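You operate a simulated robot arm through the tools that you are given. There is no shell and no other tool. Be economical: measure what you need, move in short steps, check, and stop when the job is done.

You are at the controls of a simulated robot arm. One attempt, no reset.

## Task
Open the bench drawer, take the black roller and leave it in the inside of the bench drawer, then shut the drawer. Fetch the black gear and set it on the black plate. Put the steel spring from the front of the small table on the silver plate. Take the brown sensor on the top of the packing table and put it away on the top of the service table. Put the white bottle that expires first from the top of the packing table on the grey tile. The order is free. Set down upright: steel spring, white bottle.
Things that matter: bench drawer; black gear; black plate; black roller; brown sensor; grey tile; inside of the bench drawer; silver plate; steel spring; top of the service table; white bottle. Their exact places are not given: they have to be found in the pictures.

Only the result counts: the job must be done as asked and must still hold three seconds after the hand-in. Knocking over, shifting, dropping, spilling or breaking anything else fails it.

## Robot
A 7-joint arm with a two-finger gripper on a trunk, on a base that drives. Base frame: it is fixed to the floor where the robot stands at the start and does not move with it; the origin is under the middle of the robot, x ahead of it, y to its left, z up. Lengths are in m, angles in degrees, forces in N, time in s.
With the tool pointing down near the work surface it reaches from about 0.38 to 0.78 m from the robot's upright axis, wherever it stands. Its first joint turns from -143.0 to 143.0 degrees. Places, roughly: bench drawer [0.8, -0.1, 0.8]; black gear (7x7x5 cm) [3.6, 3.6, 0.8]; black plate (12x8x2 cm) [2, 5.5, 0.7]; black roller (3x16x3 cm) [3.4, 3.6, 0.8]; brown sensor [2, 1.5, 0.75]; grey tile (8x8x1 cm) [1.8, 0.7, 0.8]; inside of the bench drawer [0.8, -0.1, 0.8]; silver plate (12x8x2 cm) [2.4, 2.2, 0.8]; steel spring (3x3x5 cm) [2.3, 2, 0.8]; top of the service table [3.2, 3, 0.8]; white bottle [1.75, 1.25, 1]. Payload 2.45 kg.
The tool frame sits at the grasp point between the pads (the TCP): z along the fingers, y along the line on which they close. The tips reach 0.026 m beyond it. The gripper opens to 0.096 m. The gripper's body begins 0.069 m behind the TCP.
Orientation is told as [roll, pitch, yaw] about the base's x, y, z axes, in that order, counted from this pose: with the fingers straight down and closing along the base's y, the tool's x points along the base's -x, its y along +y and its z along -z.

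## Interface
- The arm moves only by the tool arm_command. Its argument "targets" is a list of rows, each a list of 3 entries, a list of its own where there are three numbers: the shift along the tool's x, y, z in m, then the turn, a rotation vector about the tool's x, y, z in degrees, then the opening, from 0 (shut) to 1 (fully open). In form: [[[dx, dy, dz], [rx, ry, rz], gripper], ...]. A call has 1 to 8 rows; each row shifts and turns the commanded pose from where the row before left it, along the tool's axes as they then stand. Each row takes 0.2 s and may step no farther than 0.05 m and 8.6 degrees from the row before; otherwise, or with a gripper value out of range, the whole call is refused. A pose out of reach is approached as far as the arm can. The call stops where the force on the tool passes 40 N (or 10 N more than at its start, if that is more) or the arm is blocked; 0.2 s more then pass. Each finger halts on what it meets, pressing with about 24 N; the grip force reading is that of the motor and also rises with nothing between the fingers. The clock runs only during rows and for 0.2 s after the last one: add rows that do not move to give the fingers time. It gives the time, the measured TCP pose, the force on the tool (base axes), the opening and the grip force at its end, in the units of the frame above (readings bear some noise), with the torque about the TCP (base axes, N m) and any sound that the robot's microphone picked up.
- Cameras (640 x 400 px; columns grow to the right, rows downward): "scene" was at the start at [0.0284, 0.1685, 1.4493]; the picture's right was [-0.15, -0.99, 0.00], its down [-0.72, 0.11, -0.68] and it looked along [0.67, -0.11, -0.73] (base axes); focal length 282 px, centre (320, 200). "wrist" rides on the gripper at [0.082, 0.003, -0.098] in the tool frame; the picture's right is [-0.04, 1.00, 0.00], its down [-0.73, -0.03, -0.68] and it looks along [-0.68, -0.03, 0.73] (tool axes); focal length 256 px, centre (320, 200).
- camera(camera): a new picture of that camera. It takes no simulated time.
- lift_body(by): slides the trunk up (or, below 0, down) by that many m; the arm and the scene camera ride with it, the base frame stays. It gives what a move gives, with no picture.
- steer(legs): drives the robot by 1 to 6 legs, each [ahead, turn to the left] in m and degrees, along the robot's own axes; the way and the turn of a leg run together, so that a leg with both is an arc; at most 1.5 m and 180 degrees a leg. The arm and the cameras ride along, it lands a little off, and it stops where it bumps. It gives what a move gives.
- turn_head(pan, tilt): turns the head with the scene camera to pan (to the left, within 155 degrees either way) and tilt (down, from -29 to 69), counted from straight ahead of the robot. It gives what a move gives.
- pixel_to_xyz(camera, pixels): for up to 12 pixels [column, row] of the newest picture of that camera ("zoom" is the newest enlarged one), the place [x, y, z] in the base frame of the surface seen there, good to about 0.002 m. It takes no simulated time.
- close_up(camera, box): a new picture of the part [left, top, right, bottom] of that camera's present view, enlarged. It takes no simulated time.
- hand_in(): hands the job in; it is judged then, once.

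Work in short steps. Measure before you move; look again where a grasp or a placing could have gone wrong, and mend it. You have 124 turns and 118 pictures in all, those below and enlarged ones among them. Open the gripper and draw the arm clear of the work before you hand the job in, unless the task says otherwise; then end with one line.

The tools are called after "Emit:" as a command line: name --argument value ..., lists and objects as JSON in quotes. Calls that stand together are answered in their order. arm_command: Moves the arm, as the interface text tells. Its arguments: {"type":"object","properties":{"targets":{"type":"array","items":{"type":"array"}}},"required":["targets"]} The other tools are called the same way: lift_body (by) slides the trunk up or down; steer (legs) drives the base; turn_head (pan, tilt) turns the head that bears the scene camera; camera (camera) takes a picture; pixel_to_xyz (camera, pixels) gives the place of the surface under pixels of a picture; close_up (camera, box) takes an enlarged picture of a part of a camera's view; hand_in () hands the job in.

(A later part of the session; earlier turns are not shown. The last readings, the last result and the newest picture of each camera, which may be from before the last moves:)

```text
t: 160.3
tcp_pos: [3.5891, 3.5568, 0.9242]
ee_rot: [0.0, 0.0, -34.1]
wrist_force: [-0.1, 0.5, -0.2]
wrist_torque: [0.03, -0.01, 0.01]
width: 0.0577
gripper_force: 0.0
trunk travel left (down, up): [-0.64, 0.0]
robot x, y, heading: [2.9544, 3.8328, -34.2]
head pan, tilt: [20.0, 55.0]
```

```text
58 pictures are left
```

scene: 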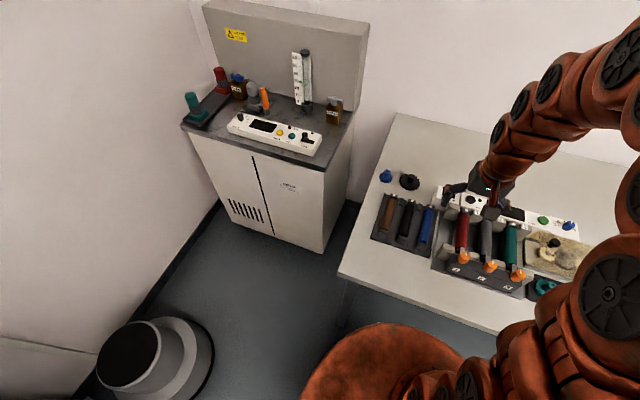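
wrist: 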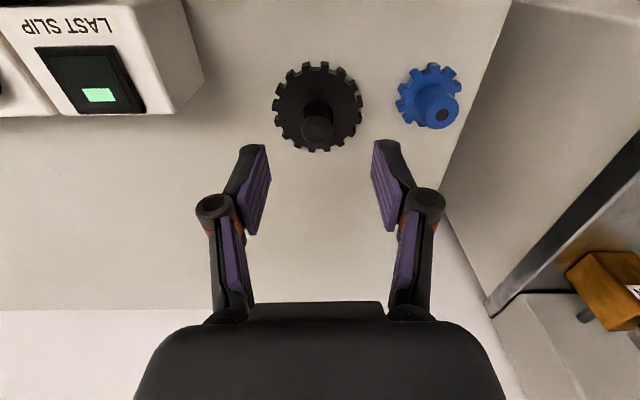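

Centred on the hub (318). I go down to 0.868 and close.

Emit:
arm_command --targets '[[[0, 0, 0.035], [0, 0, 0], 0.6], [[0, 0, 0.021], [0, 0, 0], 0.6], [[0, 0, 0], [0, 0, 0], 0], [[0, 0, 0], [0, 0, 0], 0], [[0, 0, 0], [0, 0, 0], 0], [[0, 0, 0], [0, 0, 0], 0]]'

Emit:
arm_command --targets '[[[0, 0, -0.04], [0, 0, 0], 0], [[0, 0, -0.04], [0, 0, 0], 0], [[0, 0, -0.04], [0, 0, 0], 0], [[0, 0, -0.04], [0, 0, 0], 0]]'

Emit:
camera --camera "wrist"

```text
t: 161.7
tcp_pos: [3.5901, 3.5575, 0.8685]
ee_rot: [0.0, 0.0, -34.1]
wrist_force: [0.0, -0.4, 0.5]
wrist_torque: [-0.01, 0.0, -0.04]
width: 0.0206
gripper_force: 23.8
trunk travel left (down, up): [-0.64, 0.0]
robot x, y, heading: [2.9541, 3.8297, -33.9]
head pan, tilt: [20.0, 55.0]
```

```text
t: 162.7
tcp_pos: [3.5893, 3.5565, 1.0285]
ee_rot: [0.1, 0.0, -34.1]
wrist_force: [0.8, -0.4, -1.1]
wrist_torque: [0.05, -0.01, -0.01]
width: 0.0209
gripper_force: 24.2
trunk travel left (down, up): [-0.64, 0.0]
robot x, y, heading: [2.9559, 3.8278, -33.9]
head pan, tilt: [20.0, 55.0]
```

```text
57 pictures are left
```

wrist: 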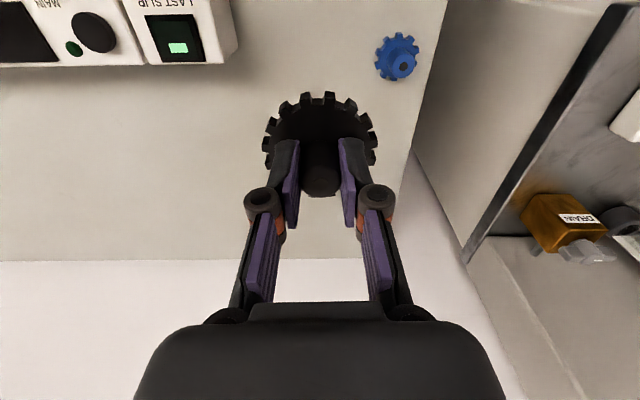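

The gear is held. I retract, back off, and turn toward the black plate's place to look.

Emit:
arm_command --targets '[[[0.045, 0, -0.01], [0, 0, 0], 0], [[0.045, 0, 0], [0, 0, 0], 0], [[0.045, 0, 0], [0, 0, 0], 0], [[0.045, 0, 0], [0, 0, 0], 0], [[0.045, 0, 0], [0, 0, 0], 0]]'

Emit:
steer --legs '[[-0.15, 0], [0, 120]]'

Emit:
turn_head --pan 40 --tilt 35

Emit:
camera --camera "scene"

```text
t: 163.9
tcp_pos: [3.4027, 3.6835, 1.0355]
ee_rot: [0.0, 0.0, -34.2]
wrist_force: [-0.4, -0.6, -1.8]
wrist_torque: [-0.01, 0.0, 0.01]
width: 0.0205
gripper_force: 24.3
trunk travel left (down, up): [-0.64, 0.0]
robot x, y, heading: [2.9524, 3.835, -33.9]
head pan, tilt: [20.0, 55.0]
```

```text
t: 170.3
tcp_pos: [2.7175, 4.3729, 1.0355]
ee_rot: [0.0, -0.1, 88.3]
wrist_force: [0.4, 0.0, -0.2]
wrist_torque: [0.04, -0.03, 0.01]
width: 0.0208
gripper_force: 24.3
trunk travel left (down, up): [-0.64, 0.0]
robot x, y, heading: [2.8306, 3.9141, 88.3]
head pan, tilt: [20.0, 55.0]
```

```text
t: 171.1
tcp_pos: [2.717, 4.3723, 1.0368]
ee_rot: [0.0, 0.1, 88.2]
wrist_force: [0.3, 0.3, -0.3]
wrist_torque: [0.0, 0.0, 0.0]
width: 0.0207
gripper_force: 24.1
trunk travel left (down, up): [-0.64, 0.0]
robot x, y, heading: [2.8332, 3.9116, 88.4]
head pan, tilt: [40.0, 35.0]
```

```text
56 pictures are left
```

scene: 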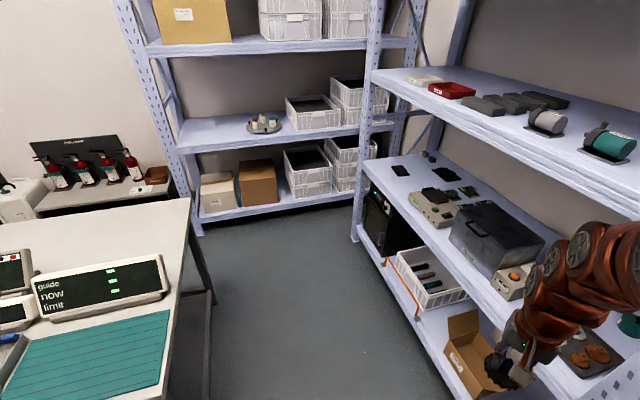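

A black plate may lie on the right shelf near (400,170). I enlarge that shelf.

Emit:
close_up --camera "scene" --box '[360, 130, 580, 320]'

Emit:
pixel_to_xyz --camera "scene" --pixels '[[400, 170], [430, 157], [445, 175], [425, 190], [500, 240], [365, 190], [355, 237], [390, 80], [450, 285], [490, 110]]'

```text
2.11 times, centred on (470, 225) of scene
```

zoom: 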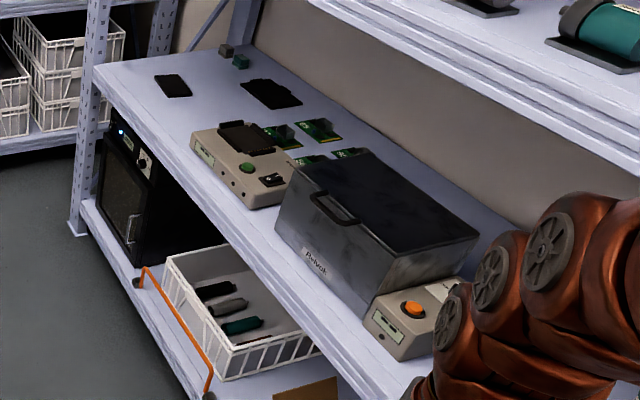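

```text
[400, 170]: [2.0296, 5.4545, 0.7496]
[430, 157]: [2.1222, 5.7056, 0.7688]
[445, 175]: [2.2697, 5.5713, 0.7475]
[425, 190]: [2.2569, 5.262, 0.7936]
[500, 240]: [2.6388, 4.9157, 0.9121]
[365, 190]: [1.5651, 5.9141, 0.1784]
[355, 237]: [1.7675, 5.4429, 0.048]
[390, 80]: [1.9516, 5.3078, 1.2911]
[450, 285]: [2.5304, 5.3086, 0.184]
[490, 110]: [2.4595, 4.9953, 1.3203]
```

The plate is at (2.03,5.45,0.75) on a shelf under another shelf. I measure the aisle there: table corner, shelf front edge, the protruding carton.

Emit:
pixel_to_xyz --camera "scene" --pixels '[[188, 202], [165, 380], [210, 305], [364, 165], [520, 290], [395, 255], [450, 340], [385, 262], [375, 82], [600, 170], [470, 312], [480, 385]]'

Emit:
close_up --camera "scene" --box '[375, 140, 475, 210]'

Emit:
pixel_to_xyz --camera "zoom" --pixels '[[93, 190], [170, 165], [205, 220], [120, 235], [150, 200], [45, 165], [90, 260]]'

```text
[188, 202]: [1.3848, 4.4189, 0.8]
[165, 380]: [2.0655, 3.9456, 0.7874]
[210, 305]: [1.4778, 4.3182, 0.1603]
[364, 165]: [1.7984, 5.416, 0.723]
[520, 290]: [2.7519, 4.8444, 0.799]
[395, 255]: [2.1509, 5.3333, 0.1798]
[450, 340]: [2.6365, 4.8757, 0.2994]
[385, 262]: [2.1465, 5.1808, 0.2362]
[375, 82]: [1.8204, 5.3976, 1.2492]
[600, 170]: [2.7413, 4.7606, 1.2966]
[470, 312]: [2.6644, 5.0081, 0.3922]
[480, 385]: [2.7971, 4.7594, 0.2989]
```

```text
5.71 times, centred on (425, 175) of scene
```

zoom: 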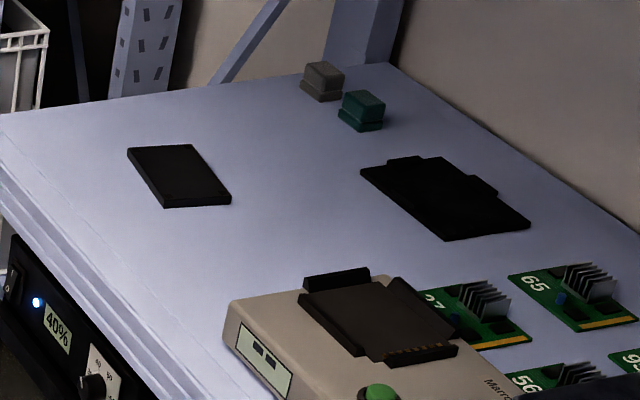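

```text
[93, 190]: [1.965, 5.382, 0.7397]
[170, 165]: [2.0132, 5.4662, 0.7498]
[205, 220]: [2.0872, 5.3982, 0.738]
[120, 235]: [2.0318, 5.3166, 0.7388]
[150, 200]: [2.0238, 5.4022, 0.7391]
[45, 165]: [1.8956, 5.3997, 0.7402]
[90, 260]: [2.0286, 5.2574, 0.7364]
```

The aisle before the shelf is 1.03 m wide (s 4.04–5.07); the plate centre is 0.18 m inside the shelf edge. I drive there and turn to face the shelf.

Emit:
steer --legs '[[0, 54.4], [1.5, 0], [0.05, 0], [0, -88.5]]'

Emit:
turn_head --pan 0 --tilt 45

Emit:
camera --camera "scene"

Emit:
camera --camera "wrist"

```text
t: 185.4
tcp_pos: [1.7309, 5.3233, 1.0369]
ee_rot: [0.0, 0.0, 54.3]
wrist_force: [0.6, 0.1, -0.2]
wrist_torque: [0.0, -0.01, 0.0]
width: 0.0209
gripper_force: 24.1
trunk travel left (down, up): [-0.64, 0.0]
robot x, y, heading: [1.5714, 4.8793, 54.6]
head pan, tilt: [40.0, 35.0]
```

```text
t: 186.5
tcp_pos: [1.7315, 5.322, 1.0365]
ee_rot: [0.0, 0.0, 54.4]
wrist_force: [-0.8, 0.0, -0.3]
wrist_torque: [-0.01, -0.02, 0.03]
width: 0.0209
gripper_force: 24.1
trunk travel left (down, up): [-0.64, 0.0]
robot x, y, heading: [1.5717, 4.8733, 54.7]
head pan, tilt: [0.0, 45.0]
```

```text
53 pictures are left
```

scene: 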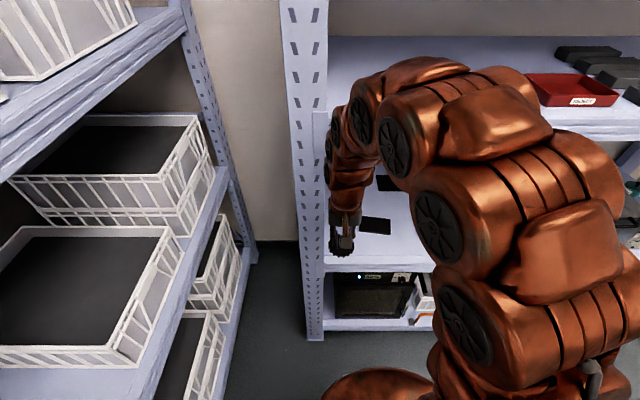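

```text
52 pictures are left
```

wrist: 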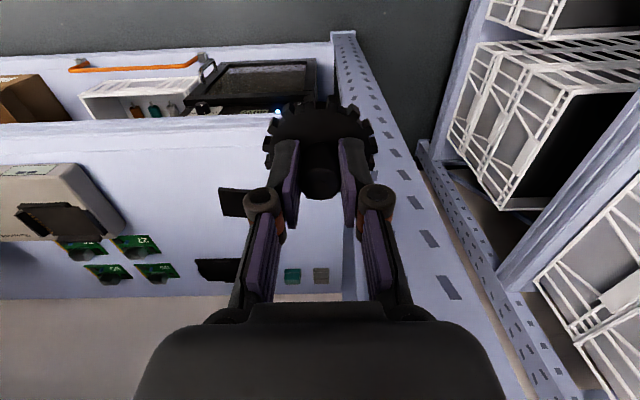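

The post stands right ahead of the gripper (d≈2.24). I measure how high the arm's links stand, to judge clearance under the upper shelf (z≈1.25).

Emit:
pixel_to_xyz --camera "scene" --pixels '[[350, 180], [335, 145], [362, 110], [395, 135], [430, 65], [490, 75], [440, 130], [450, 200], [345, 215], [372, 226], [340, 90], [560, 125]]'

```text
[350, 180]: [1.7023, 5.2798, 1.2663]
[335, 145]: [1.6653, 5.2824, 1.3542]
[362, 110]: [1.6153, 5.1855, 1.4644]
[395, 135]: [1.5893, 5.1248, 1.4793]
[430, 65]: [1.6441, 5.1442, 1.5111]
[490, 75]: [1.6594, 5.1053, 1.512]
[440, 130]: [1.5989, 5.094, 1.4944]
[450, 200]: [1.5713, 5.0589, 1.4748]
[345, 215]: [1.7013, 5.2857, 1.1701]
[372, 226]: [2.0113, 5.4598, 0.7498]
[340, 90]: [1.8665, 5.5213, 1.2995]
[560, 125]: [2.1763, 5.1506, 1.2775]
```

Wrist is about 0.3 m above the TCP, so with TCP at 0.83 the wrist stays under the 1.25 shelf. I lower the trunk 0.20 and shift right, still outside the shelf.

Emit:
lift_body --by -0.2

Emit:
arm_command --targets '[[[0, -0.041, 0], [0, 0, 0], 0], [[0, -0.041, 0], [0, 0, 0], 0], [[0, -0.041, 0], [0, 0, 0], 0], [[0, -0.04, 0], [0, 0, 0], 0]]'

Emit:
camera --camera "wrist"

Emit:
camera --camera "scene"

```text
t: 188.7
tcp_pos: [1.73, 5.3222, 0.8361]
ee_rot: [0.0, 0.0, 54.4]
wrist_force: [-0.7, -0.3, -0.5]
wrist_torque: [0.01, -0.03, 0.0]
width: 0.0208
gripper_force: 24.0
trunk travel left (down, up): [-0.44, 0.2]
robot x, y, heading: [1.5749, 4.8785, 54.4]
head pan, tilt: [0.0, 45.0]
```

```text
t: 189.7
tcp_pos: [1.863, 5.2278, 0.835]
ee_rot: [0.0, 0.0, 54.4]
wrist_force: [0.0, -0.1, 0.5]
wrist_torque: [-0.04, -0.04, 0.02]
width: 0.0206
gripper_force: 23.9
trunk travel left (down, up): [-0.44, 0.2]
robot x, y, heading: [1.5719, 4.8744, 54.5]
head pan, tilt: [0.0, 45.0]
```

```text
51 pictures are left
```

wrist: 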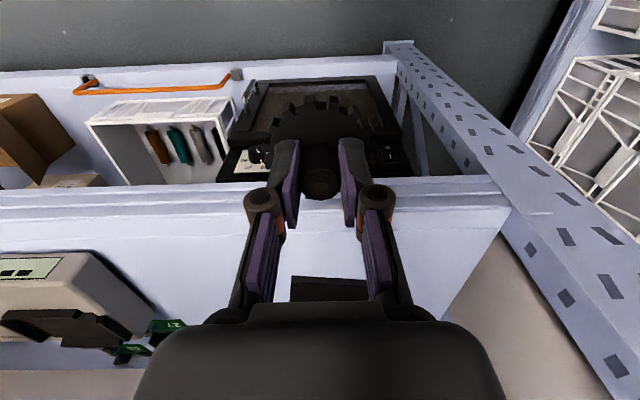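

```text
50 pictures are left
```

scene: 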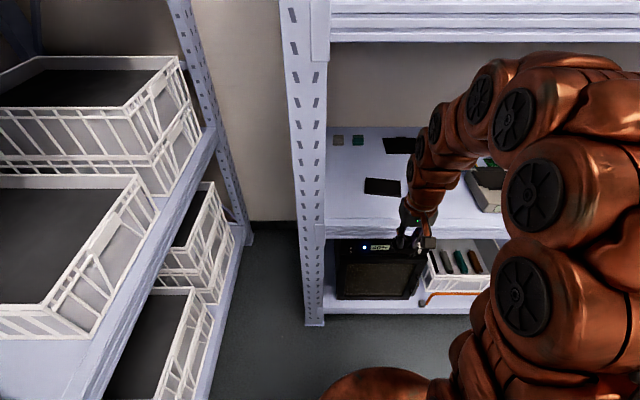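

Plate corners show at about (365,179), (400,181), (402,196), (364,193) in the scene view; I measure them and the upper shelf's lower edge.

Emit:
close_up --camera "scene" --box '[350, 160, 420, 210]'

Emit:
pixel_to_xyz --camera "scene" --pixels '[[382, 187], [367, 180], [398, 182], [399, 194], [366, 192], [400, 41], [350, 41], [430, 130], [475, 90], [425, 165]]'

```text
8.00 times, centred on (385, 185) of scene
```

zoom: 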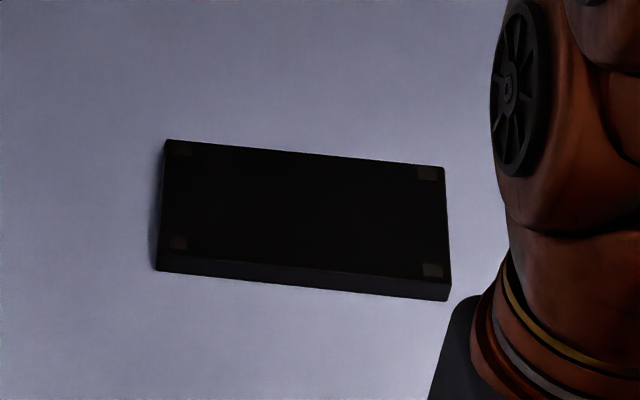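

```text
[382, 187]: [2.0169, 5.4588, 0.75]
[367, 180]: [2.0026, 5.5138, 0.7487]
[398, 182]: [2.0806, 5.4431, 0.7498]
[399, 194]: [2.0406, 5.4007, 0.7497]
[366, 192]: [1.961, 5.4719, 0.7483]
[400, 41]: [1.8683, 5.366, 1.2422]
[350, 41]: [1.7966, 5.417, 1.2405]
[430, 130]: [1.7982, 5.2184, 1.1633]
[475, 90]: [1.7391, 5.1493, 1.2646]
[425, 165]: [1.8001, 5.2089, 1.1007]
```

Plate centre (2.021,5.457), top 0.75; shelf underside 1.24. I go forward half-way at TCP z 0.825 and look at the arm's clearance.

Emit:
arm_command --targets '[[[-0.035, 0.0006, 0.005], [0, 0, 0], 0], [[-0.035, 0.0006, 0.005], [0, 0, 0], 0], [[-0.035, 0.0006, 0], [0, 0, 0], 0], [[-0.035, 0.0006, 0], [0, 0, 0], 0]]'

Emit:
camera --camera "scene"

Emit:
pixel_to_xyz --camera "scene" --pixels '[[405, 100], [420, 85], [430, 70], [440, 60], [455, 60], [470, 55], [400, 130], [415, 110], [440, 90], [490, 55]]'

```text
t: 190.7
tcp_pos: [1.9439, 5.3449, 0.8255]
ee_rot: [0.0, -0.1, 54.4]
wrist_force: [-0.2, -0.1, -0.9]
wrist_torque: [-0.01, 0.0, 0.0]
width: 0.0207
gripper_force: 23.8
trunk travel left (down, up): [-0.44, 0.2]
robot x, y, heading: [1.5729, 4.88, 54.7]
head pan, tilt: [0.0, 45.0]
```

```text
48 pictures are left
```

scene: 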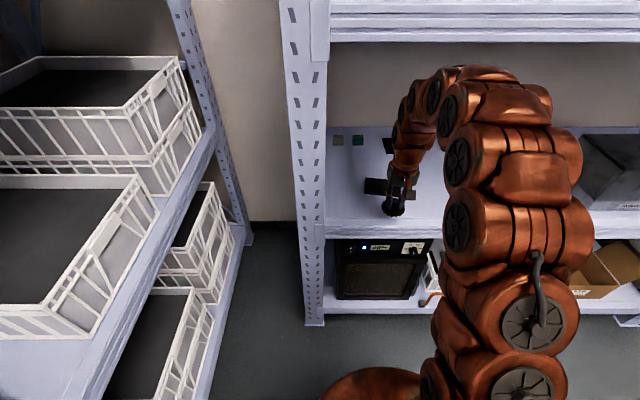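

```text
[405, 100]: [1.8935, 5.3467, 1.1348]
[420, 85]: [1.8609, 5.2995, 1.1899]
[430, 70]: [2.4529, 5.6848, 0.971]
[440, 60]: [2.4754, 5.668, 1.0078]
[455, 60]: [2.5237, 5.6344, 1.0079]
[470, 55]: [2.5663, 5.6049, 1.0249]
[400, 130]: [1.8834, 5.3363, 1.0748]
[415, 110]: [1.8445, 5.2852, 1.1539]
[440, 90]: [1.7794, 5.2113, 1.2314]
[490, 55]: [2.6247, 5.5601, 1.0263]
```

Arm top near the shelf edge is about 1.19 against 1.24, and it flattens further out. I continue forward.

Emit:
arm_command --targets '[[[-0.035, 0.001, 0.003], [0, 0, 0], 0], [[-0.035, 0.001, 0.002], [0, 0, 0], 0], [[-0.035, 0, 0], [0, 0, 0], 0], [[-0.033, 0, 0], [0, 0, 0], 0]]'

Emit:
camera --camera "wrist"

Emit:
camera --camera "scene"

```text
t: 191.7
tcp_pos: [2.0239, 5.4578, 0.8211]
ee_rot: [0.1, -0.2, 54.5]
wrist_force: [-0.4, -0.4, -0.1]
wrist_torque: [0.05, 0.0, -0.02]
width: 0.0209
gripper_force: 23.9
trunk travel left (down, up): [-0.44, 0.2]
robot x, y, heading: [1.5699, 4.879, 54.5]
head pan, tilt: [0.0, 45.0]
```

```text
47 pictures are left
```

wrist: 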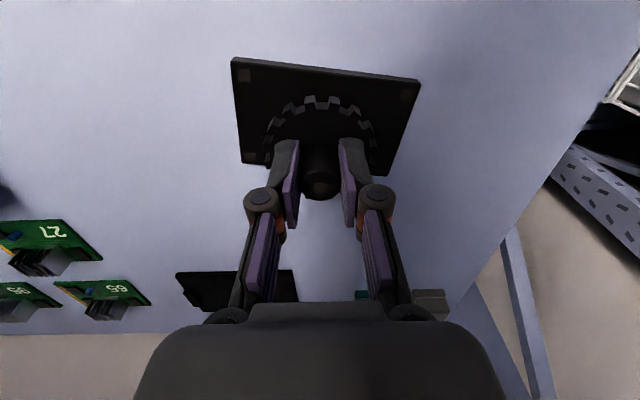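

```text
46 pictures are left
```

scene: 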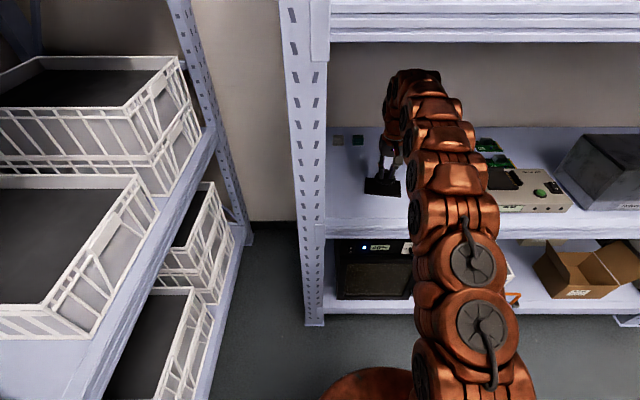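

Over the plate. I lower to 0.80 and feel for contact.

Emit:
arm_command --targets '[[[0, 0, 0.01], [0, 0, 0], 0], [[0, 0, 0.008], [0, 0, 0], 0], [[0, 0, 0.003], [0, 0, 0], 0], [[0, 0, 0], [0, 0, 0], 0]]'

```text
t: 192.7
tcp_pos: [2.022, 5.4562, 0.8008]
ee_rot: [0.1, 0.0, 54.4]
wrist_force: [-0.3, 1.1, -0.3]
wrist_torque: [0.03, 0.0, -0.02]
width: 0.0207
gripper_force: 24.2
trunk travel left (down, up): [-0.44, 0.2]
robot x, y, heading: [1.5719, 4.8728, 54.6]
head pan, tilt: [0.0, 45.0]
```

Emit:
arm_command --targets '[[[0, 0, 0.002], [0, 0, 0], 0], [[0, 0, 0], [0, 0, 0], 0]]'

```text
t: 193.3
tcp_pos: [2.0221, 5.4575, 0.7983]
ee_rot: [0.0, 0.0, 54.4]
wrist_force: [0.0, -0.3, 0.0]
wrist_torque: [-0.02, -0.01, -0.01]
width: 0.0207
gripper_force: 23.8
trunk travel left (down, up): [-0.44, 0.2]
robot x, y, heading: [1.5695, 4.8766, 54.3]
head pan, tilt: [0.0, 45.0]
```

Force is now about zero, so it is touching. I open, rise 0.03 and check.

Emit:
arm_command --targets '[[[0, 0, 0.0005], [0, 0, 0], 0], [[0, 0, 0], [0, 0, 0], 0.5], [[0, 0, 0], [0, 0, 0], 0.5], [[0, 0, 0], [0, 0, 0], 0.5], [[0, 0, -0.02], [0, 0, 0], 0.5], [[0, 0, -0.015], [0, 0, 0], 0.5]]'

Emit:
camera --camera "wrist"

```text
t: 194.7
tcp_pos: [2.0228, 5.457, 0.8333]
ee_rot: [0.0, -0.1, 54.4]
wrist_force: [0.9, 0.6, -0.1]
wrist_torque: [0.03, 0.0, -0.01]
width: 0.0482
gripper_force: 0.2
trunk travel left (down, up): [-0.44, 0.2]
robot x, y, heading: [1.5696, 4.8787, 54.6]
head pan, tilt: [0.0, 45.0]
```

```text
45 pictures are left
```

wrist: 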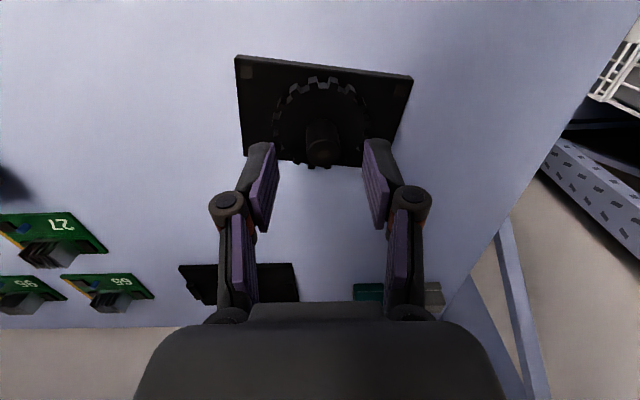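

The gear rests on the plate. I back out under the shelf along the same path, then raise the trunk and drive to the roller.

Emit:
arm_command --targets '[[[0.035, 0, 0.003], [0, 0, 0], 0.5], [[0.035, 0, 0.003], [0, 0, 0], 0.5], [[0.035, 0, 0], [0, 0, 0], 0.5], [[0.035, 0, 0], [0, 0, 0], 0.5], [[0.035, 0, 0], [0, 0, 0], 0.5], [[0.035, 0, 0], [0, 0, 0], 0.5], [[0.035, 0, 0], [0, 0, 0], 0.5], [[0.035, 0, 0], [0, 0, 0], 0.5]]'

Emit:
lift_body --by 0.2

Emit:
camera --camera "scene"

Emit:
steer --legs '[[0, -90.2], [1.5, 0], [0.15, 0]]'

Emit:
camera --camera "wrist"

```text
t: 196.5
tcp_pos: [1.8571, 5.2281, 0.8271]
ee_rot: [0.1, 0.1, 54.3]
wrist_force: [0.1, -0.2, -0.6]
wrist_torque: [-0.01, 0.03, -0.01]
width: 0.0481
gripper_force: 0.1
trunk travel left (down, up): [-0.44, 0.2]
robot x, y, heading: [1.5734, 4.8744, 54.7]
head pan, tilt: [0.0, 45.0]
```

```text
t: 198.6
tcp_pos: [1.8597, 5.2283, 1.0267]
ee_rot: [0.0, 0.1, 54.4]
wrist_force: [-0.2, -0.5, 0.7]
wrist_torque: [-0.01, 0.0, -0.01]
width: 0.0481
gripper_force: 0.0
trunk travel left (down, up): [-0.64, 0.0]
robot x, y, heading: [1.573, 4.8781, 54.6]
head pan, tilt: [0.0, 45.0]
```

```text
44 pictures are left
```

scene: 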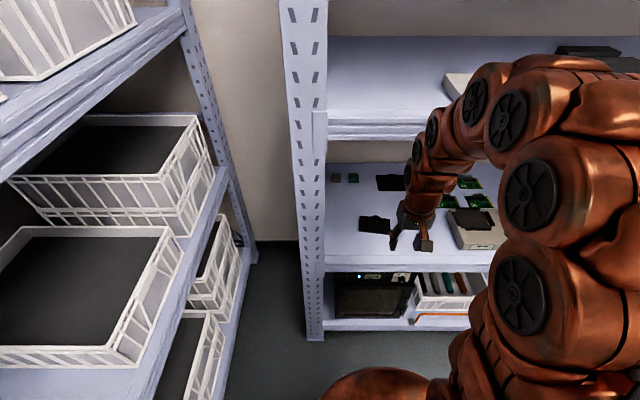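

```text
t: 210.8
tcp_pos: [3.2311, 3.6256, 1.0276]
ee_rot: [0.1, 0.0, -36.4]
wrist_force: [-0.6, -0.2, -0.2]
wrist_torque: [0.0, 0.0, 0.02]
width: 0.048
gripper_force: 0.1
trunk travel left (down, up): [-0.64, 0.0]
robot x, y, heading: [2.8821, 3.9208, -36.0]
head pan, tilt: [0.0, 45.0]
```

```text
43 pictures are left
```

wrist: 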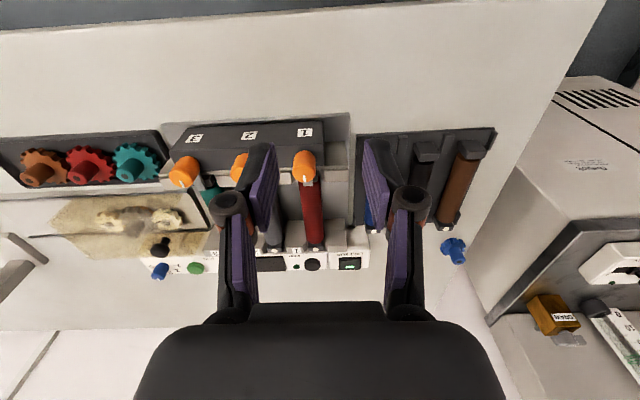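

The roller is behind the finger at (415,180). I shift left 0.15 and forward a bit to view it.

Emit:
arm_command --targets '[[[0, 0.045, 0], [0, 0, 0], 0.7], [[0, 0.045, 0], [0, 0, 0], 0.7], [[0, 0.045, 0], [0, 0, 0], 0.7], [[0, 0.02, 0], [0, 0, 0], 0.7]]'

Emit:
close_up --camera "wrist" --box '[200, 80, 400, 250]'

```text
t: 211.8
tcp_pos: [3.3251, 3.7516, 1.0266]
ee_rot: [0.0, -0.1, -36.4]
wrist_force: [0.2, 0.2, -0.5]
wrist_torque: [0.01, 0.0, 0.01]
width: 0.0669
gripper_force: 0.0
trunk travel left (down, up): [-0.64, 0.0]
robot x, y, heading: [2.8881, 3.9171, -36.5]
head pan, tilt: [0.0, 45.0]
```

```text
2.35 times, centred on (300, 165) of wrist
```

zoom: 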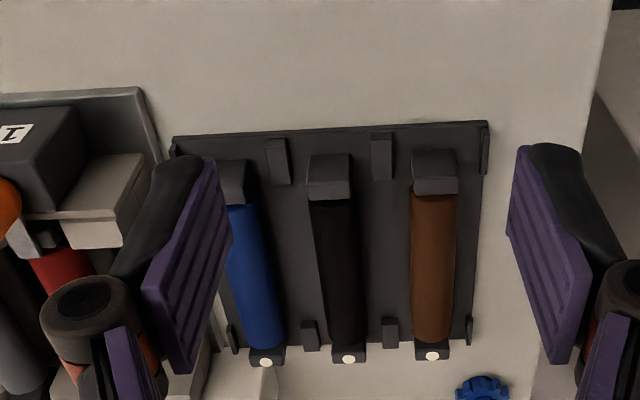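

I measure the black roller's ends, sides and top.

Emit:
pixel_to_xyz --camera "zoom" --pixels '[[330, 162], [338, 205], [341, 270], [346, 335], [348, 358], [325, 270], [357, 270], [290, 270], [383, 270], [260, 270], [430, 270], [388, 335]]'

```text
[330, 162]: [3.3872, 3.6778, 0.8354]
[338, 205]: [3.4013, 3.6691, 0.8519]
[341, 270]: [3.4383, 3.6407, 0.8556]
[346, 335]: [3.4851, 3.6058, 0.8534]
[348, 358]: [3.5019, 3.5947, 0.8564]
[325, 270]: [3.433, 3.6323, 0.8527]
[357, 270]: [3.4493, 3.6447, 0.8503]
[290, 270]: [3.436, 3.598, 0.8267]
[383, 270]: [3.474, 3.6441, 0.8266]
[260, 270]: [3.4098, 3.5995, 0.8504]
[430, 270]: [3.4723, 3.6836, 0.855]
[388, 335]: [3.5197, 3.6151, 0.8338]
```

Roller axis centre ≈ (3.443,3.638), along -36°, top 0.856. Neighbours are 0.05 m apart, so I use a narrow opening (0.042 m) and come over it.

Emit:
arm_command --targets '[[[-0.041, -0.0056, 0], [0, 0, 0], 0.44], [[-0.041, -0.0056, 0], [0, 0, 0], 0.44], [[-0.041, -0.0056, 0], [0, 0, 0], 0.44], [[-0.04, -0.0056, 0], [0, 0, 0], 0.44], [[0, 0, 0.045], [0, 0, 0], 0.44], [[0, 0, 0.045], [0, 0, 0], 0.44], [[0, 0, 0.02], [0, 0, 0], 0.44], [[0, 0, 0], [0, 0, 0], 0.44]]'

Emit:
camera --camera "wrist"

```text
t: 213.6
tcp_pos: [3.4387, 3.6363, 0.9178]
ee_rot: [-0.1, 0.0, -36.5]
wrist_force: [1.1, 0.3, 0.2]
wrist_torque: [0.0, 0.01, 0.0]
width: 0.042
gripper_force: 0.0
trunk travel left (down, up): [-0.64, 0.0]
robot x, y, heading: [2.8859, 3.9192, -36.1]
head pan, tilt: [0.0, 45.0]
```

```text
41 pictures are left
```

wrist: 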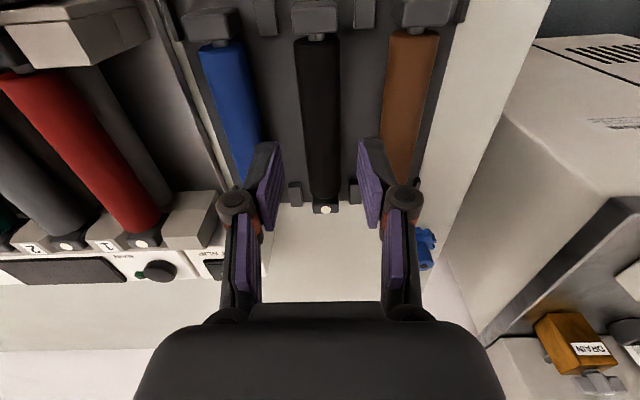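

The roller's axis is about 3 mm to the left of the tool; I correct that and go down to 0.857 in steps.

Emit:
arm_command --targets '[[[-0.003, 0.003, 0.02], [0, 0, 0], 0.44], [[0, 0, 0.02], [0, 0, 0], 0.44], [[0, 0, 0.0205], [0, 0, 0], 0.44], [[0, 0, 0], [0, 0, 0], 0.44]]'

Emit:
camera --camera "wrist"

```text
t: 214.6
tcp_pos: [3.4456, 3.6349, 0.8562]
ee_rot: [-0.1, 0.0, -36.5]
wrist_force: [-0.2, 0.0, -0.5]
wrist_torque: [0.05, 0.02, -0.01]
width: 0.0422
gripper_force: 0.0
trunk travel left (down, up): [-0.64, 0.0]
robot x, y, heading: [2.886, 3.9197, -36.1]
head pan, tilt: [0.0, 45.0]
```

```text
40 pictures are left
```

wrist: 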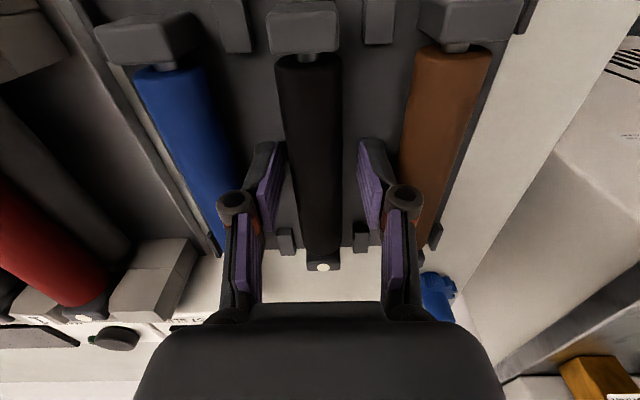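

The fingers straddle the roller without contact. I close and lift.

Emit:
arm_command --targets '[[[0, 0, 0], [0, 0, 0], 0], [[0, 0, 0], [0, 0, 0], 0], [[0, 0, 0], [0, 0, 0], 0], [[0, 0, -0.02], [0, 0, 0], 0], [[0, 0, -0.04], [0, 0, 0], 0], [[0, 0, -0.04], [0, 0, 0], 0], [[0, 0, -0.04], [0, 0, 0], 0], [[0, 0, -0.03], [0, 0, 0], 0]]'

Emit:
camera --camera "wrist"

```text
t: 216.4
tcp_pos: [3.4455, 3.6383, 1.0255]
ee_rot: [0.0, 0.0, -36.6]
wrist_force: [0.2, 0.8, -1.1]
wrist_torque: [0.05, 0.02, 0.12]
width: 0.0259
gripper_force: 24.2
trunk travel left (down, up): [-0.64, 0.0]
robot x, y, heading: [2.8849, 3.9208, -36.7]
head pan, tilt: [0.0, 45.0]
```

```text
39 pictures are left
```

wrist: 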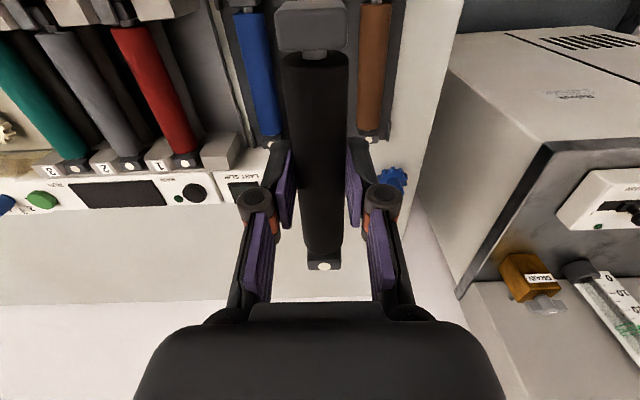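

The roller is held (0.026 wide). I retract and begin the drive back to the drawer, checking the pose midway.

Emit:
arm_command --targets '[[[0.045, 0, -0.01], [0, 0, 0], 0], [[0.045, 0, 0], [0, 0, 0], 0], [[0.045, 0, 0], [0, 0, 0], 0], [[0.03, 0, 0], [0, 0, 0], 0]]'

Emit:
steer --legs '[[0, -89], [1.4, 0]]'

```text
t: 217.4
tcp_pos: [3.3137, 3.7345, 1.0359]
ee_rot: [-0.1, -0.1, -36.5]
wrist_force: [0.6, -0.1, -1.2]
wrist_torque: [0.01, 0.03, 0.15]
width: 0.0258
gripper_force: 23.8
trunk travel left (down, up): [-0.64, 0.0]
robot x, y, heading: [2.8882, 3.9212, -36.6]
head pan, tilt: [0.0, 45.0]
```

```text
t: 228.1
tcp_pos: [1.9393, 2.313, 1.0364]
ee_rot: [0.0, 0.1, -123.7]
wrist_force: [0.7, -0.5, -1.0]
wrist_torque: [-0.03, 0.05, -0.02]
width: 0.0264
gripper_force: 23.7
trunk travel left (down, up): [-0.64, 0.0]
robot x, y, heading: [2.1038, 2.7528, -123.3]
head pan, tilt: [0.0, 45.0]
```

I correct the heading by −3.9° and go on.

Emit:
steer --legs '[[0, -3.9], [1.4, 0]]'

```text
t: 235.3
tcp_pos: [1.1017, 1.2478, 1.0363]
ee_rot: [0.0, 0.0, -126.9]
wrist_force: [0.0, -0.1, -0.4]
wrist_torque: [-0.02, 0.01, 0.01]
width: 0.0264
gripper_force: 23.7
trunk travel left (down, up): [-0.64, 0.0]
robot x, y, heading: [1.2875, 1.676, -127.0]
head pan, tilt: [0.0, 45.0]
```

On to s≈0.55, then diagonally to stand 0.68 m off in front of the drawer, facing it.

Emit:
steer --legs '[[1.2, 0], [0, -18], [0.58, 0], [0, 109]]'

Emit:
turn_head --pan 25 --tilt 50

Emit:
camera --camera "wrist"

Emit:
camera --camera "scene"

```text
t: 250.0
tcp_pos: [0.5082, 0.194, 1.0354]
ee_rot: [0.0, -0.1, -35.7]
wrist_force: [0.2, -0.7, -1.5]
wrist_torque: [0.0, 0.05, -0.01]
width: 0.0263
gripper_force: 24.4
trunk travel left (down, up): [-0.64, 0.0]
robot x, y, heading: [0.0781, 0.3732, -35.8]
head pan, tilt: [0.0, 45.0]
```

```text
t: 250.9
tcp_pos: [0.5077, 0.1953, 1.0359]
ee_rot: [0.0, 0.0, -35.7]
wrist_force: [-0.1, -0.2, -1.9]
wrist_torque: [0.0, -0.04, 0.01]
width: 0.0263
gripper_force: 23.9
trunk travel left (down, up): [-0.64, 0.0]
robot x, y, heading: [0.0751, 0.376, -35.8]
head pan, tilt: [25.0, 50.0]
```

```text
38 pictures are left
```

wrist: 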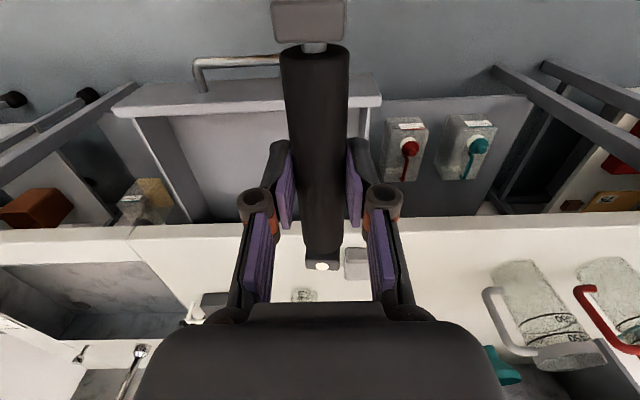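

```text
37 pictures are left
```

scene: 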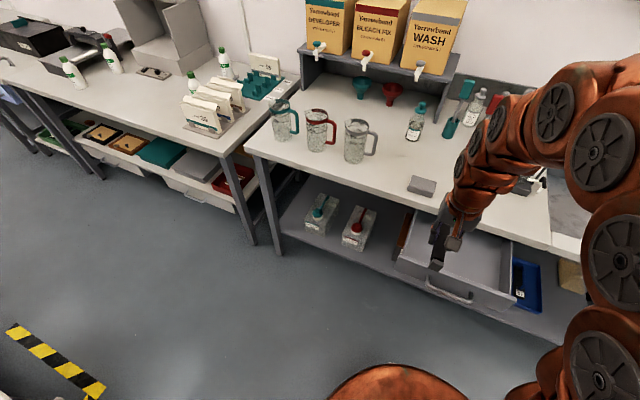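

The drawer is open below. I measure its floor, rims and the handle.

Emit:
pixel_to_xyz --camera "scene" --pixels '[[400, 262], [513, 305], [516, 245], [475, 225], [475, 245], [500, 250], [455, 265], [490, 290], [450, 290], [420, 215]]'

Emit:
pixel_to_xyz --camera "wrist" --pixels '[[115, 112], [140, 118], [180, 128], [230, 150], [200, 215], [210, 180], [377, 100], [370, 150], [225, 110], [205, 62], [240, 62]]'

```text
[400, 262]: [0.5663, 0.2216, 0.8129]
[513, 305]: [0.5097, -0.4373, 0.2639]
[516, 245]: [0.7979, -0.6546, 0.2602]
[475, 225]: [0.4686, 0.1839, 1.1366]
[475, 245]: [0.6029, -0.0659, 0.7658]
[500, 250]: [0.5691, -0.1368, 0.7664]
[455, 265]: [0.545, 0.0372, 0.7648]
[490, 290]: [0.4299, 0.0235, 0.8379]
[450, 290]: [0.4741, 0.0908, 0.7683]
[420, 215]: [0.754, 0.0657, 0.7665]
```

```text
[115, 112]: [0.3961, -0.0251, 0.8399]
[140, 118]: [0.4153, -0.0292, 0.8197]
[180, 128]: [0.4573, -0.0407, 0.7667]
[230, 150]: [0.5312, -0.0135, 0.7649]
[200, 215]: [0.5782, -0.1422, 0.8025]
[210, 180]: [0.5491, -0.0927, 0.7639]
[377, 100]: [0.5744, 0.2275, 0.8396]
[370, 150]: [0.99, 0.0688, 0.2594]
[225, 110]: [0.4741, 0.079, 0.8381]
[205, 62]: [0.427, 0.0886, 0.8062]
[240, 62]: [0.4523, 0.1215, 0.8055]
```

Drawer inside spans s −0.135…0.14, d 0…0.185, floor z 0.765. I move over its middle and turn the roller 90° to lie along its width.

Emit:
arm_command --targets '[[[-0.033, -0.023, 0], [0, 0, 0], 0], [[-0.033, -0.023, 0], [0, 0, 0], 0], [[-0.033, -0.023, 0], [0, 0, 0], 0], [[-0.034, -0.023, 0], [0, 0, 0], 0], [[0, 0, 0], [0, 0, 8.5], 0], [[0, 0, 0], [0, 0, 8.5], 0], [[0, 0, 0], [0, 0, 8.5], 0], [[0, 0, 0], [0, 0, 8.5], 0]]'

Emit:
arm_command --targets '[[[0, 0, 0], [0, 0, 8.5], 0], [[0, 0, 0], [0, 0, 8.5], 0], [[0, 0, 0], [0, 0, 8.5], 0], [[0, 0, 0], [0, 0, 8.5], 0], [[0, 0, 0], [0, 0, 8.5], 0], [[0, 0, 0], [0, 0, 8.5], 0], [[0, 0, 0], [0, 0, 5], 0]]'

Emit:
camera --camera "wrist"

```text
t: 252.7
tcp_pos: [0.5612, 0.0429, 1.0369]
ee_rot: [-0.1, 0.0, -69.8]
wrist_force: [0.5, -0.7, -0.4]
wrist_torque: [-0.01, 0.01, -0.01]
width: 0.0261
gripper_force: 24.1
trunk travel left (down, up): [-0.64, 0.0]
robot x, y, heading: [0.0766, 0.3755, -36.0]
head pan, tilt: [25.0, 50.0]
```

```text
t: 254.3
tcp_pos: [0.5632, 0.0423, 1.0362]
ee_rot: [0.0, 0.0, -125.9]
wrist_force: [-0.3, -0.3, -0.1]
wrist_torque: [-0.02, 0.02, 0.0]
width: 0.0262
gripper_force: 23.9
trunk travel left (down, up): [-0.64, 0.0]
robot x, y, heading: [0.0803, 0.3769, -35.6]
head pan, tilt: [25.0, 50.0]
```

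```text
36 pictures are left
```

wrist: 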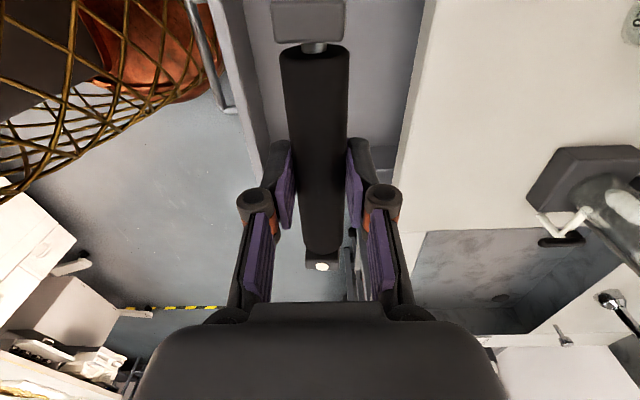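

Centred over the drawer (s 0, d 0.10). I lower into it.

Emit:
arm_command --targets '[[[0, 0, 0.045], [0, 0, 0], 0], [[0, 0, 0.045], [0, 0, 0], 0], [[0, 0, 0.045], [0, 0, 0], 0], [[0, 0, 0.045], [0, 0, 0], 0], [[0, 0, 0.045], [0, 0, 0], 0], [[0, 0, 0.008], [0, 0, 0], 0], [[0, 0, 0], [0, 0, 0], 0]]'

Emit:
camera --camera "wrist"

```text
t: 255.9
tcp_pos: [0.5599, 0.0425, 0.8035]
ee_rot: [0.0, -0.1, -125.8]
wrist_force: [0.6, 1.0, -1.0]
wrist_torque: [0.01, -0.01, 0.02]
width: 0.0267
gripper_force: 24.1
trunk travel left (down, up): [-0.64, 0.0]
robot x, y, heading: [0.073, 0.3751, -35.6]
head pan, tilt: [25.0, 50.0]
```

```text
35 pictures are left
```

wrist: 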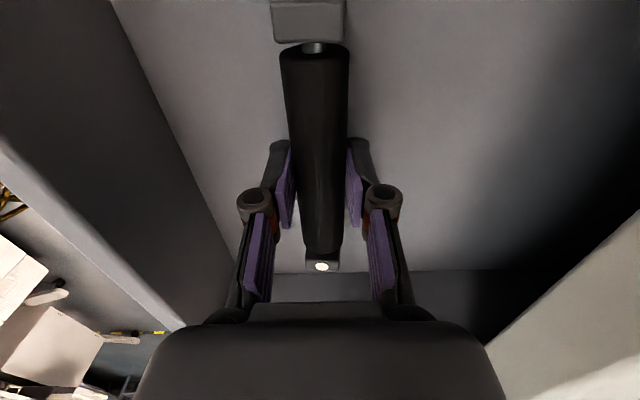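

I lower in small steps until contact (expected near 0.795).

Emit:
arm_command --targets '[[[0, 0, 0.004], [0, 0, 0], 0], [[0, 0, 0.002], [0, 0, 0], 0], [[0, 0, 0], [0, 0, 0], 0]]'

Emit:
arm_command --targets '[[[0, 0, 0.002], [0, 0, 0], 0], [[0, 0, 0], [0, 0, 0], 0]]'

```text
t: 256.7
tcp_pos: [0.5623, 0.0422, 0.7973]
ee_rot: [0.1, 0.0, -125.8]
wrist_force: [0.7, -0.4, -1.1]
wrist_torque: [-0.02, 0.01, 0.01]
width: 0.0266
gripper_force: 23.6
trunk travel left (down, up): [-0.64, 0.0]
robot x, y, heading: [0.0789, 0.378, -35.5]
head pan, tilt: [25.0, 50.0]
```

```text
t: 257.3
tcp_pos: [0.5619, 0.0422, 0.7963]
ee_rot: [0.1, 0.0, -125.6]
wrist_force: [-2.2, -4.7, 12.0]
wrist_torque: [0.19, 0.02, 0.19]
width: 0.0264
gripper_force: 23.9
trunk travel left (down, up): [-0.64, 0.0]
robot x, y, heading: [0.0754, 0.3753, -35.7]
head pan, tilt: [25.0, 50.0]
```

Contact (12 N). I open a little and rise clear of the drawer.

Emit:
arm_command --targets '[[[0, 0, -0.001], [0, 0, 0], 0], [[0, 0, 0], [0, 0, 0], 0.5], [[0, 0, 0], [0, 0, 0], 0.5], [[0, 0, -0.01], [0, 0, 0], 0.5], [[0, 0, -0.04], [0, 0, 0], 0.5], [[0, 0, -0.045], [0, 0, 0], 0.5], [[0, 0, -0.045], [0, 0, 0], 0.5], [[0, 0, -0.04], [0, 0, 0], 0.5]]'

Emit:
camera --camera "wrist"

```text
t: 259.1
tcp_pos: [0.5623, 0.0427, 0.9771]
ee_rot: [-0.1, 0.1, -125.7]
wrist_force: [-0.5, -0.5, -1.3]
wrist_torque: [-0.01, 0.01, -0.01]
width: 0.0479
gripper_force: 0.1
trunk travel left (down, up): [-0.64, 0.0]
robot x, y, heading: [0.0776, 0.3737, -35.5]
head pan, tilt: [25.0, 50.0]
```

```text
34 pictures are left
```

wrist: 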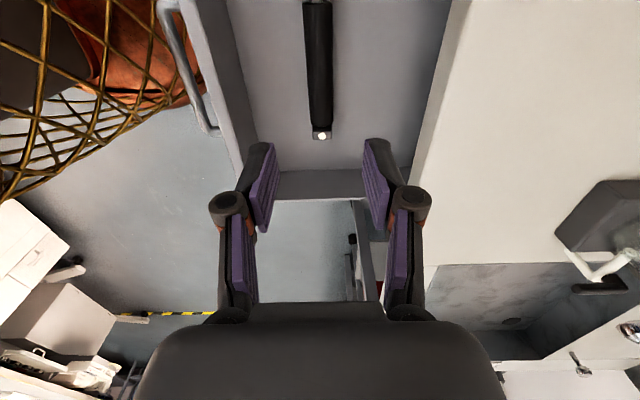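

The roller lies in the drawer. I back the base, close the gripper and turn the tool back, to push the front shut.

Emit:
steer --legs '[[-0.21, 0]]'

Emit:
arm_command --targets '[[[0, 0, 0], [0, 0, -8.5], 0], [[0, 0, 0], [0, 0, -8.5], 0], [[0, 0, 0], [0, 0, -8.5], 0], [[0, 0, 0], [0, 0, -8.5], 0], [[0, 0, 0], [0, 0, -8.5], 0], [[0, 0, 0], [0, 0, -8.5], 0], [[0, 0, 0], [0, 0, -8.5], 0], [[0, 0, 0], [0, 0, -8.5], 0]]'

Emit:
arm_command --targets '[[[0, 0, 0], [0, 0, -8.5], 0], [[0, 0, 0], [0, 0, -8.5], 0], [[0, 0, 0], [0, 0, -5], 0]]'

Emit:
camera --camera "wrist"

```text
t: 260.7
tcp_pos: [0.3958, 0.1622, 0.977]
ee_rot: [0.1, -0.1, -125.7]
wrist_force: [-0.2, 0.4, -0.4]
wrist_torque: [-0.01, 0.02, -0.02]
width: 0.048
gripper_force: 0.1
trunk travel left (down, up): [-0.64, 0.0]
robot x, y, heading: [-0.091, 0.4927, -35.6]
head pan, tilt: [25.0, 50.0]
```

```text
t: 262.5
tcp_pos: [0.3951, 0.1628, 0.9762]
ee_rot: [-0.1, 0.0, -57.5]
wrist_force: [-0.9, 0.0, -1.0]
wrist_torque: [0.02, -0.03, -0.02]
width: 0.0
gripper_force: 23.8
trunk travel left (down, up): [-0.64, 0.0]
robot x, y, heading: [-0.0878, 0.4942, -35.5]
head pan, tilt: [25.0, 50.0]
```

```text
t: 263.3
tcp_pos: [0.3958, 0.1637, 0.9757]
ee_rot: [0.0, 0.0, -35.6]
wrist_force: [0.4, 1.1, -0.1]
wrist_torque: [-0.04, -0.01, 0.03]
width: 0.0
gripper_force: 23.7
trunk travel left (down, up): [-0.64, 0.0]
robot x, y, heading: [-0.0932, 0.4953, -35.7]
head pan, tilt: [25.0, 50.0]
```

```text
33 pictures are left
```

wrist: 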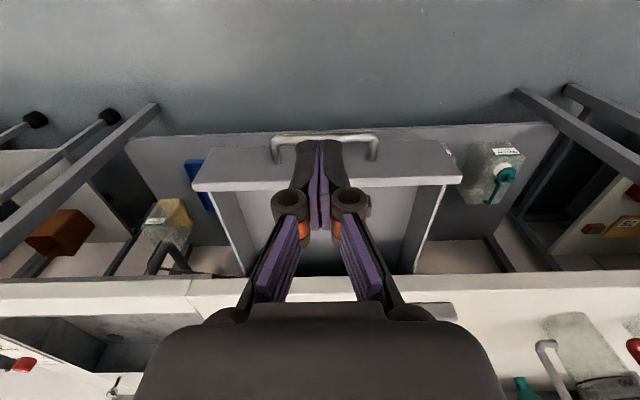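

The tool stands 0.07 m in front of the handle. I lower to 0.80 and push by driving forward.

Emit:
arm_command --targets '[[[0, 0, 0.045], [0, 0, 0], 0], [[0, 0, 0.045], [0, 0, 0], 0], [[0, 0, 0.045], [0, 0, 0], 0], [[0, 0, 0.04], [0, 0, 0], 0]]'

Emit:
steer --legs '[[0.22, 0]]'

Emit:
camera --camera "scene"

```text
t: 264.3
tcp_pos: [0.3956, 0.1651, 0.8006]
ee_rot: [0.1, -0.1, -35.8]
wrist_force: [0.1, 0.7, 0.7]
wrist_torque: [0.0, -0.05, 0.01]
width: 0.0
gripper_force: 24.1
trunk travel left (down, up): [-0.64, 0.0]
robot x, y, heading: [-0.0915, 0.4926, -35.4]
head pan, tilt: [25.0, 50.0]
```

```text
t: 266.0
tcp_pos: [0.5774, 0.04, 0.8021]
ee_rot: [0.0, 0.0, -35.4]
wrist_force: [0.6, -0.9, 0.1]
wrist_torque: [-0.01, -0.04, 0.0]
width: 0.0003
gripper_force: 28.5
trunk travel left (down, up): [-0.64, 0.0]
robot x, y, heading: [0.0879, 0.3661, -35.1]
head pan, tilt: [25.0, 50.0]
```

```text
32 pictures are left
```

scene: 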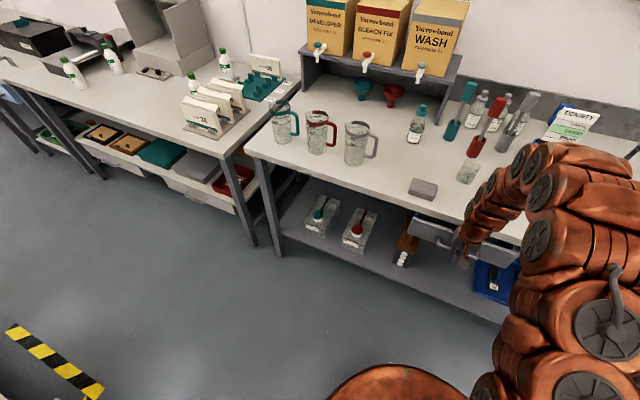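

The drawer is nearly shut. I push the last few centimetres with the arm until it resists.

Emit:
arm_command --targets '[[[-0.012, 0, 0], [0, 0, 0], 0], [[-0.012, 0, 0], [0, 0, 0], 0], [[-0.008, 0, 0], [0, 0, 0], 0], [[-0.006, 0, 0], [0, 0, 0], 0], [[-0.006, 0, 0], [0, 0, 0], 0], [[-0.005, 0, 0], [0, 0, 0], 0]]'

Emit:
camera --camera "wrist"

```text
t: 267.1
tcp_pos: [0.6061, 0.0187, 0.8]
ee_rot: [0.1, 1.0, -35.5]
wrist_force: [-11.0, 7.7, 6.2]
wrist_torque: [-0.03, -0.23, -0.02]
width: 0.0062
gripper_force: 28.6
trunk travel left (down, up): [-0.64, 0.0]
robot x, y, heading: [0.0885, 0.367, -35.3]
head pan, tilt: [25.0, 50.0]
stopped in row 5: the force on the tool passed its limit at 47 N (the readings are from after the stop); the commanded pose is now the measured one
```

```text
31 pictures are left
```

wrist: 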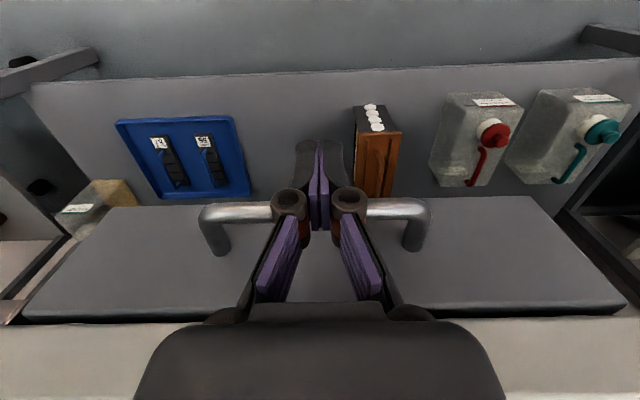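

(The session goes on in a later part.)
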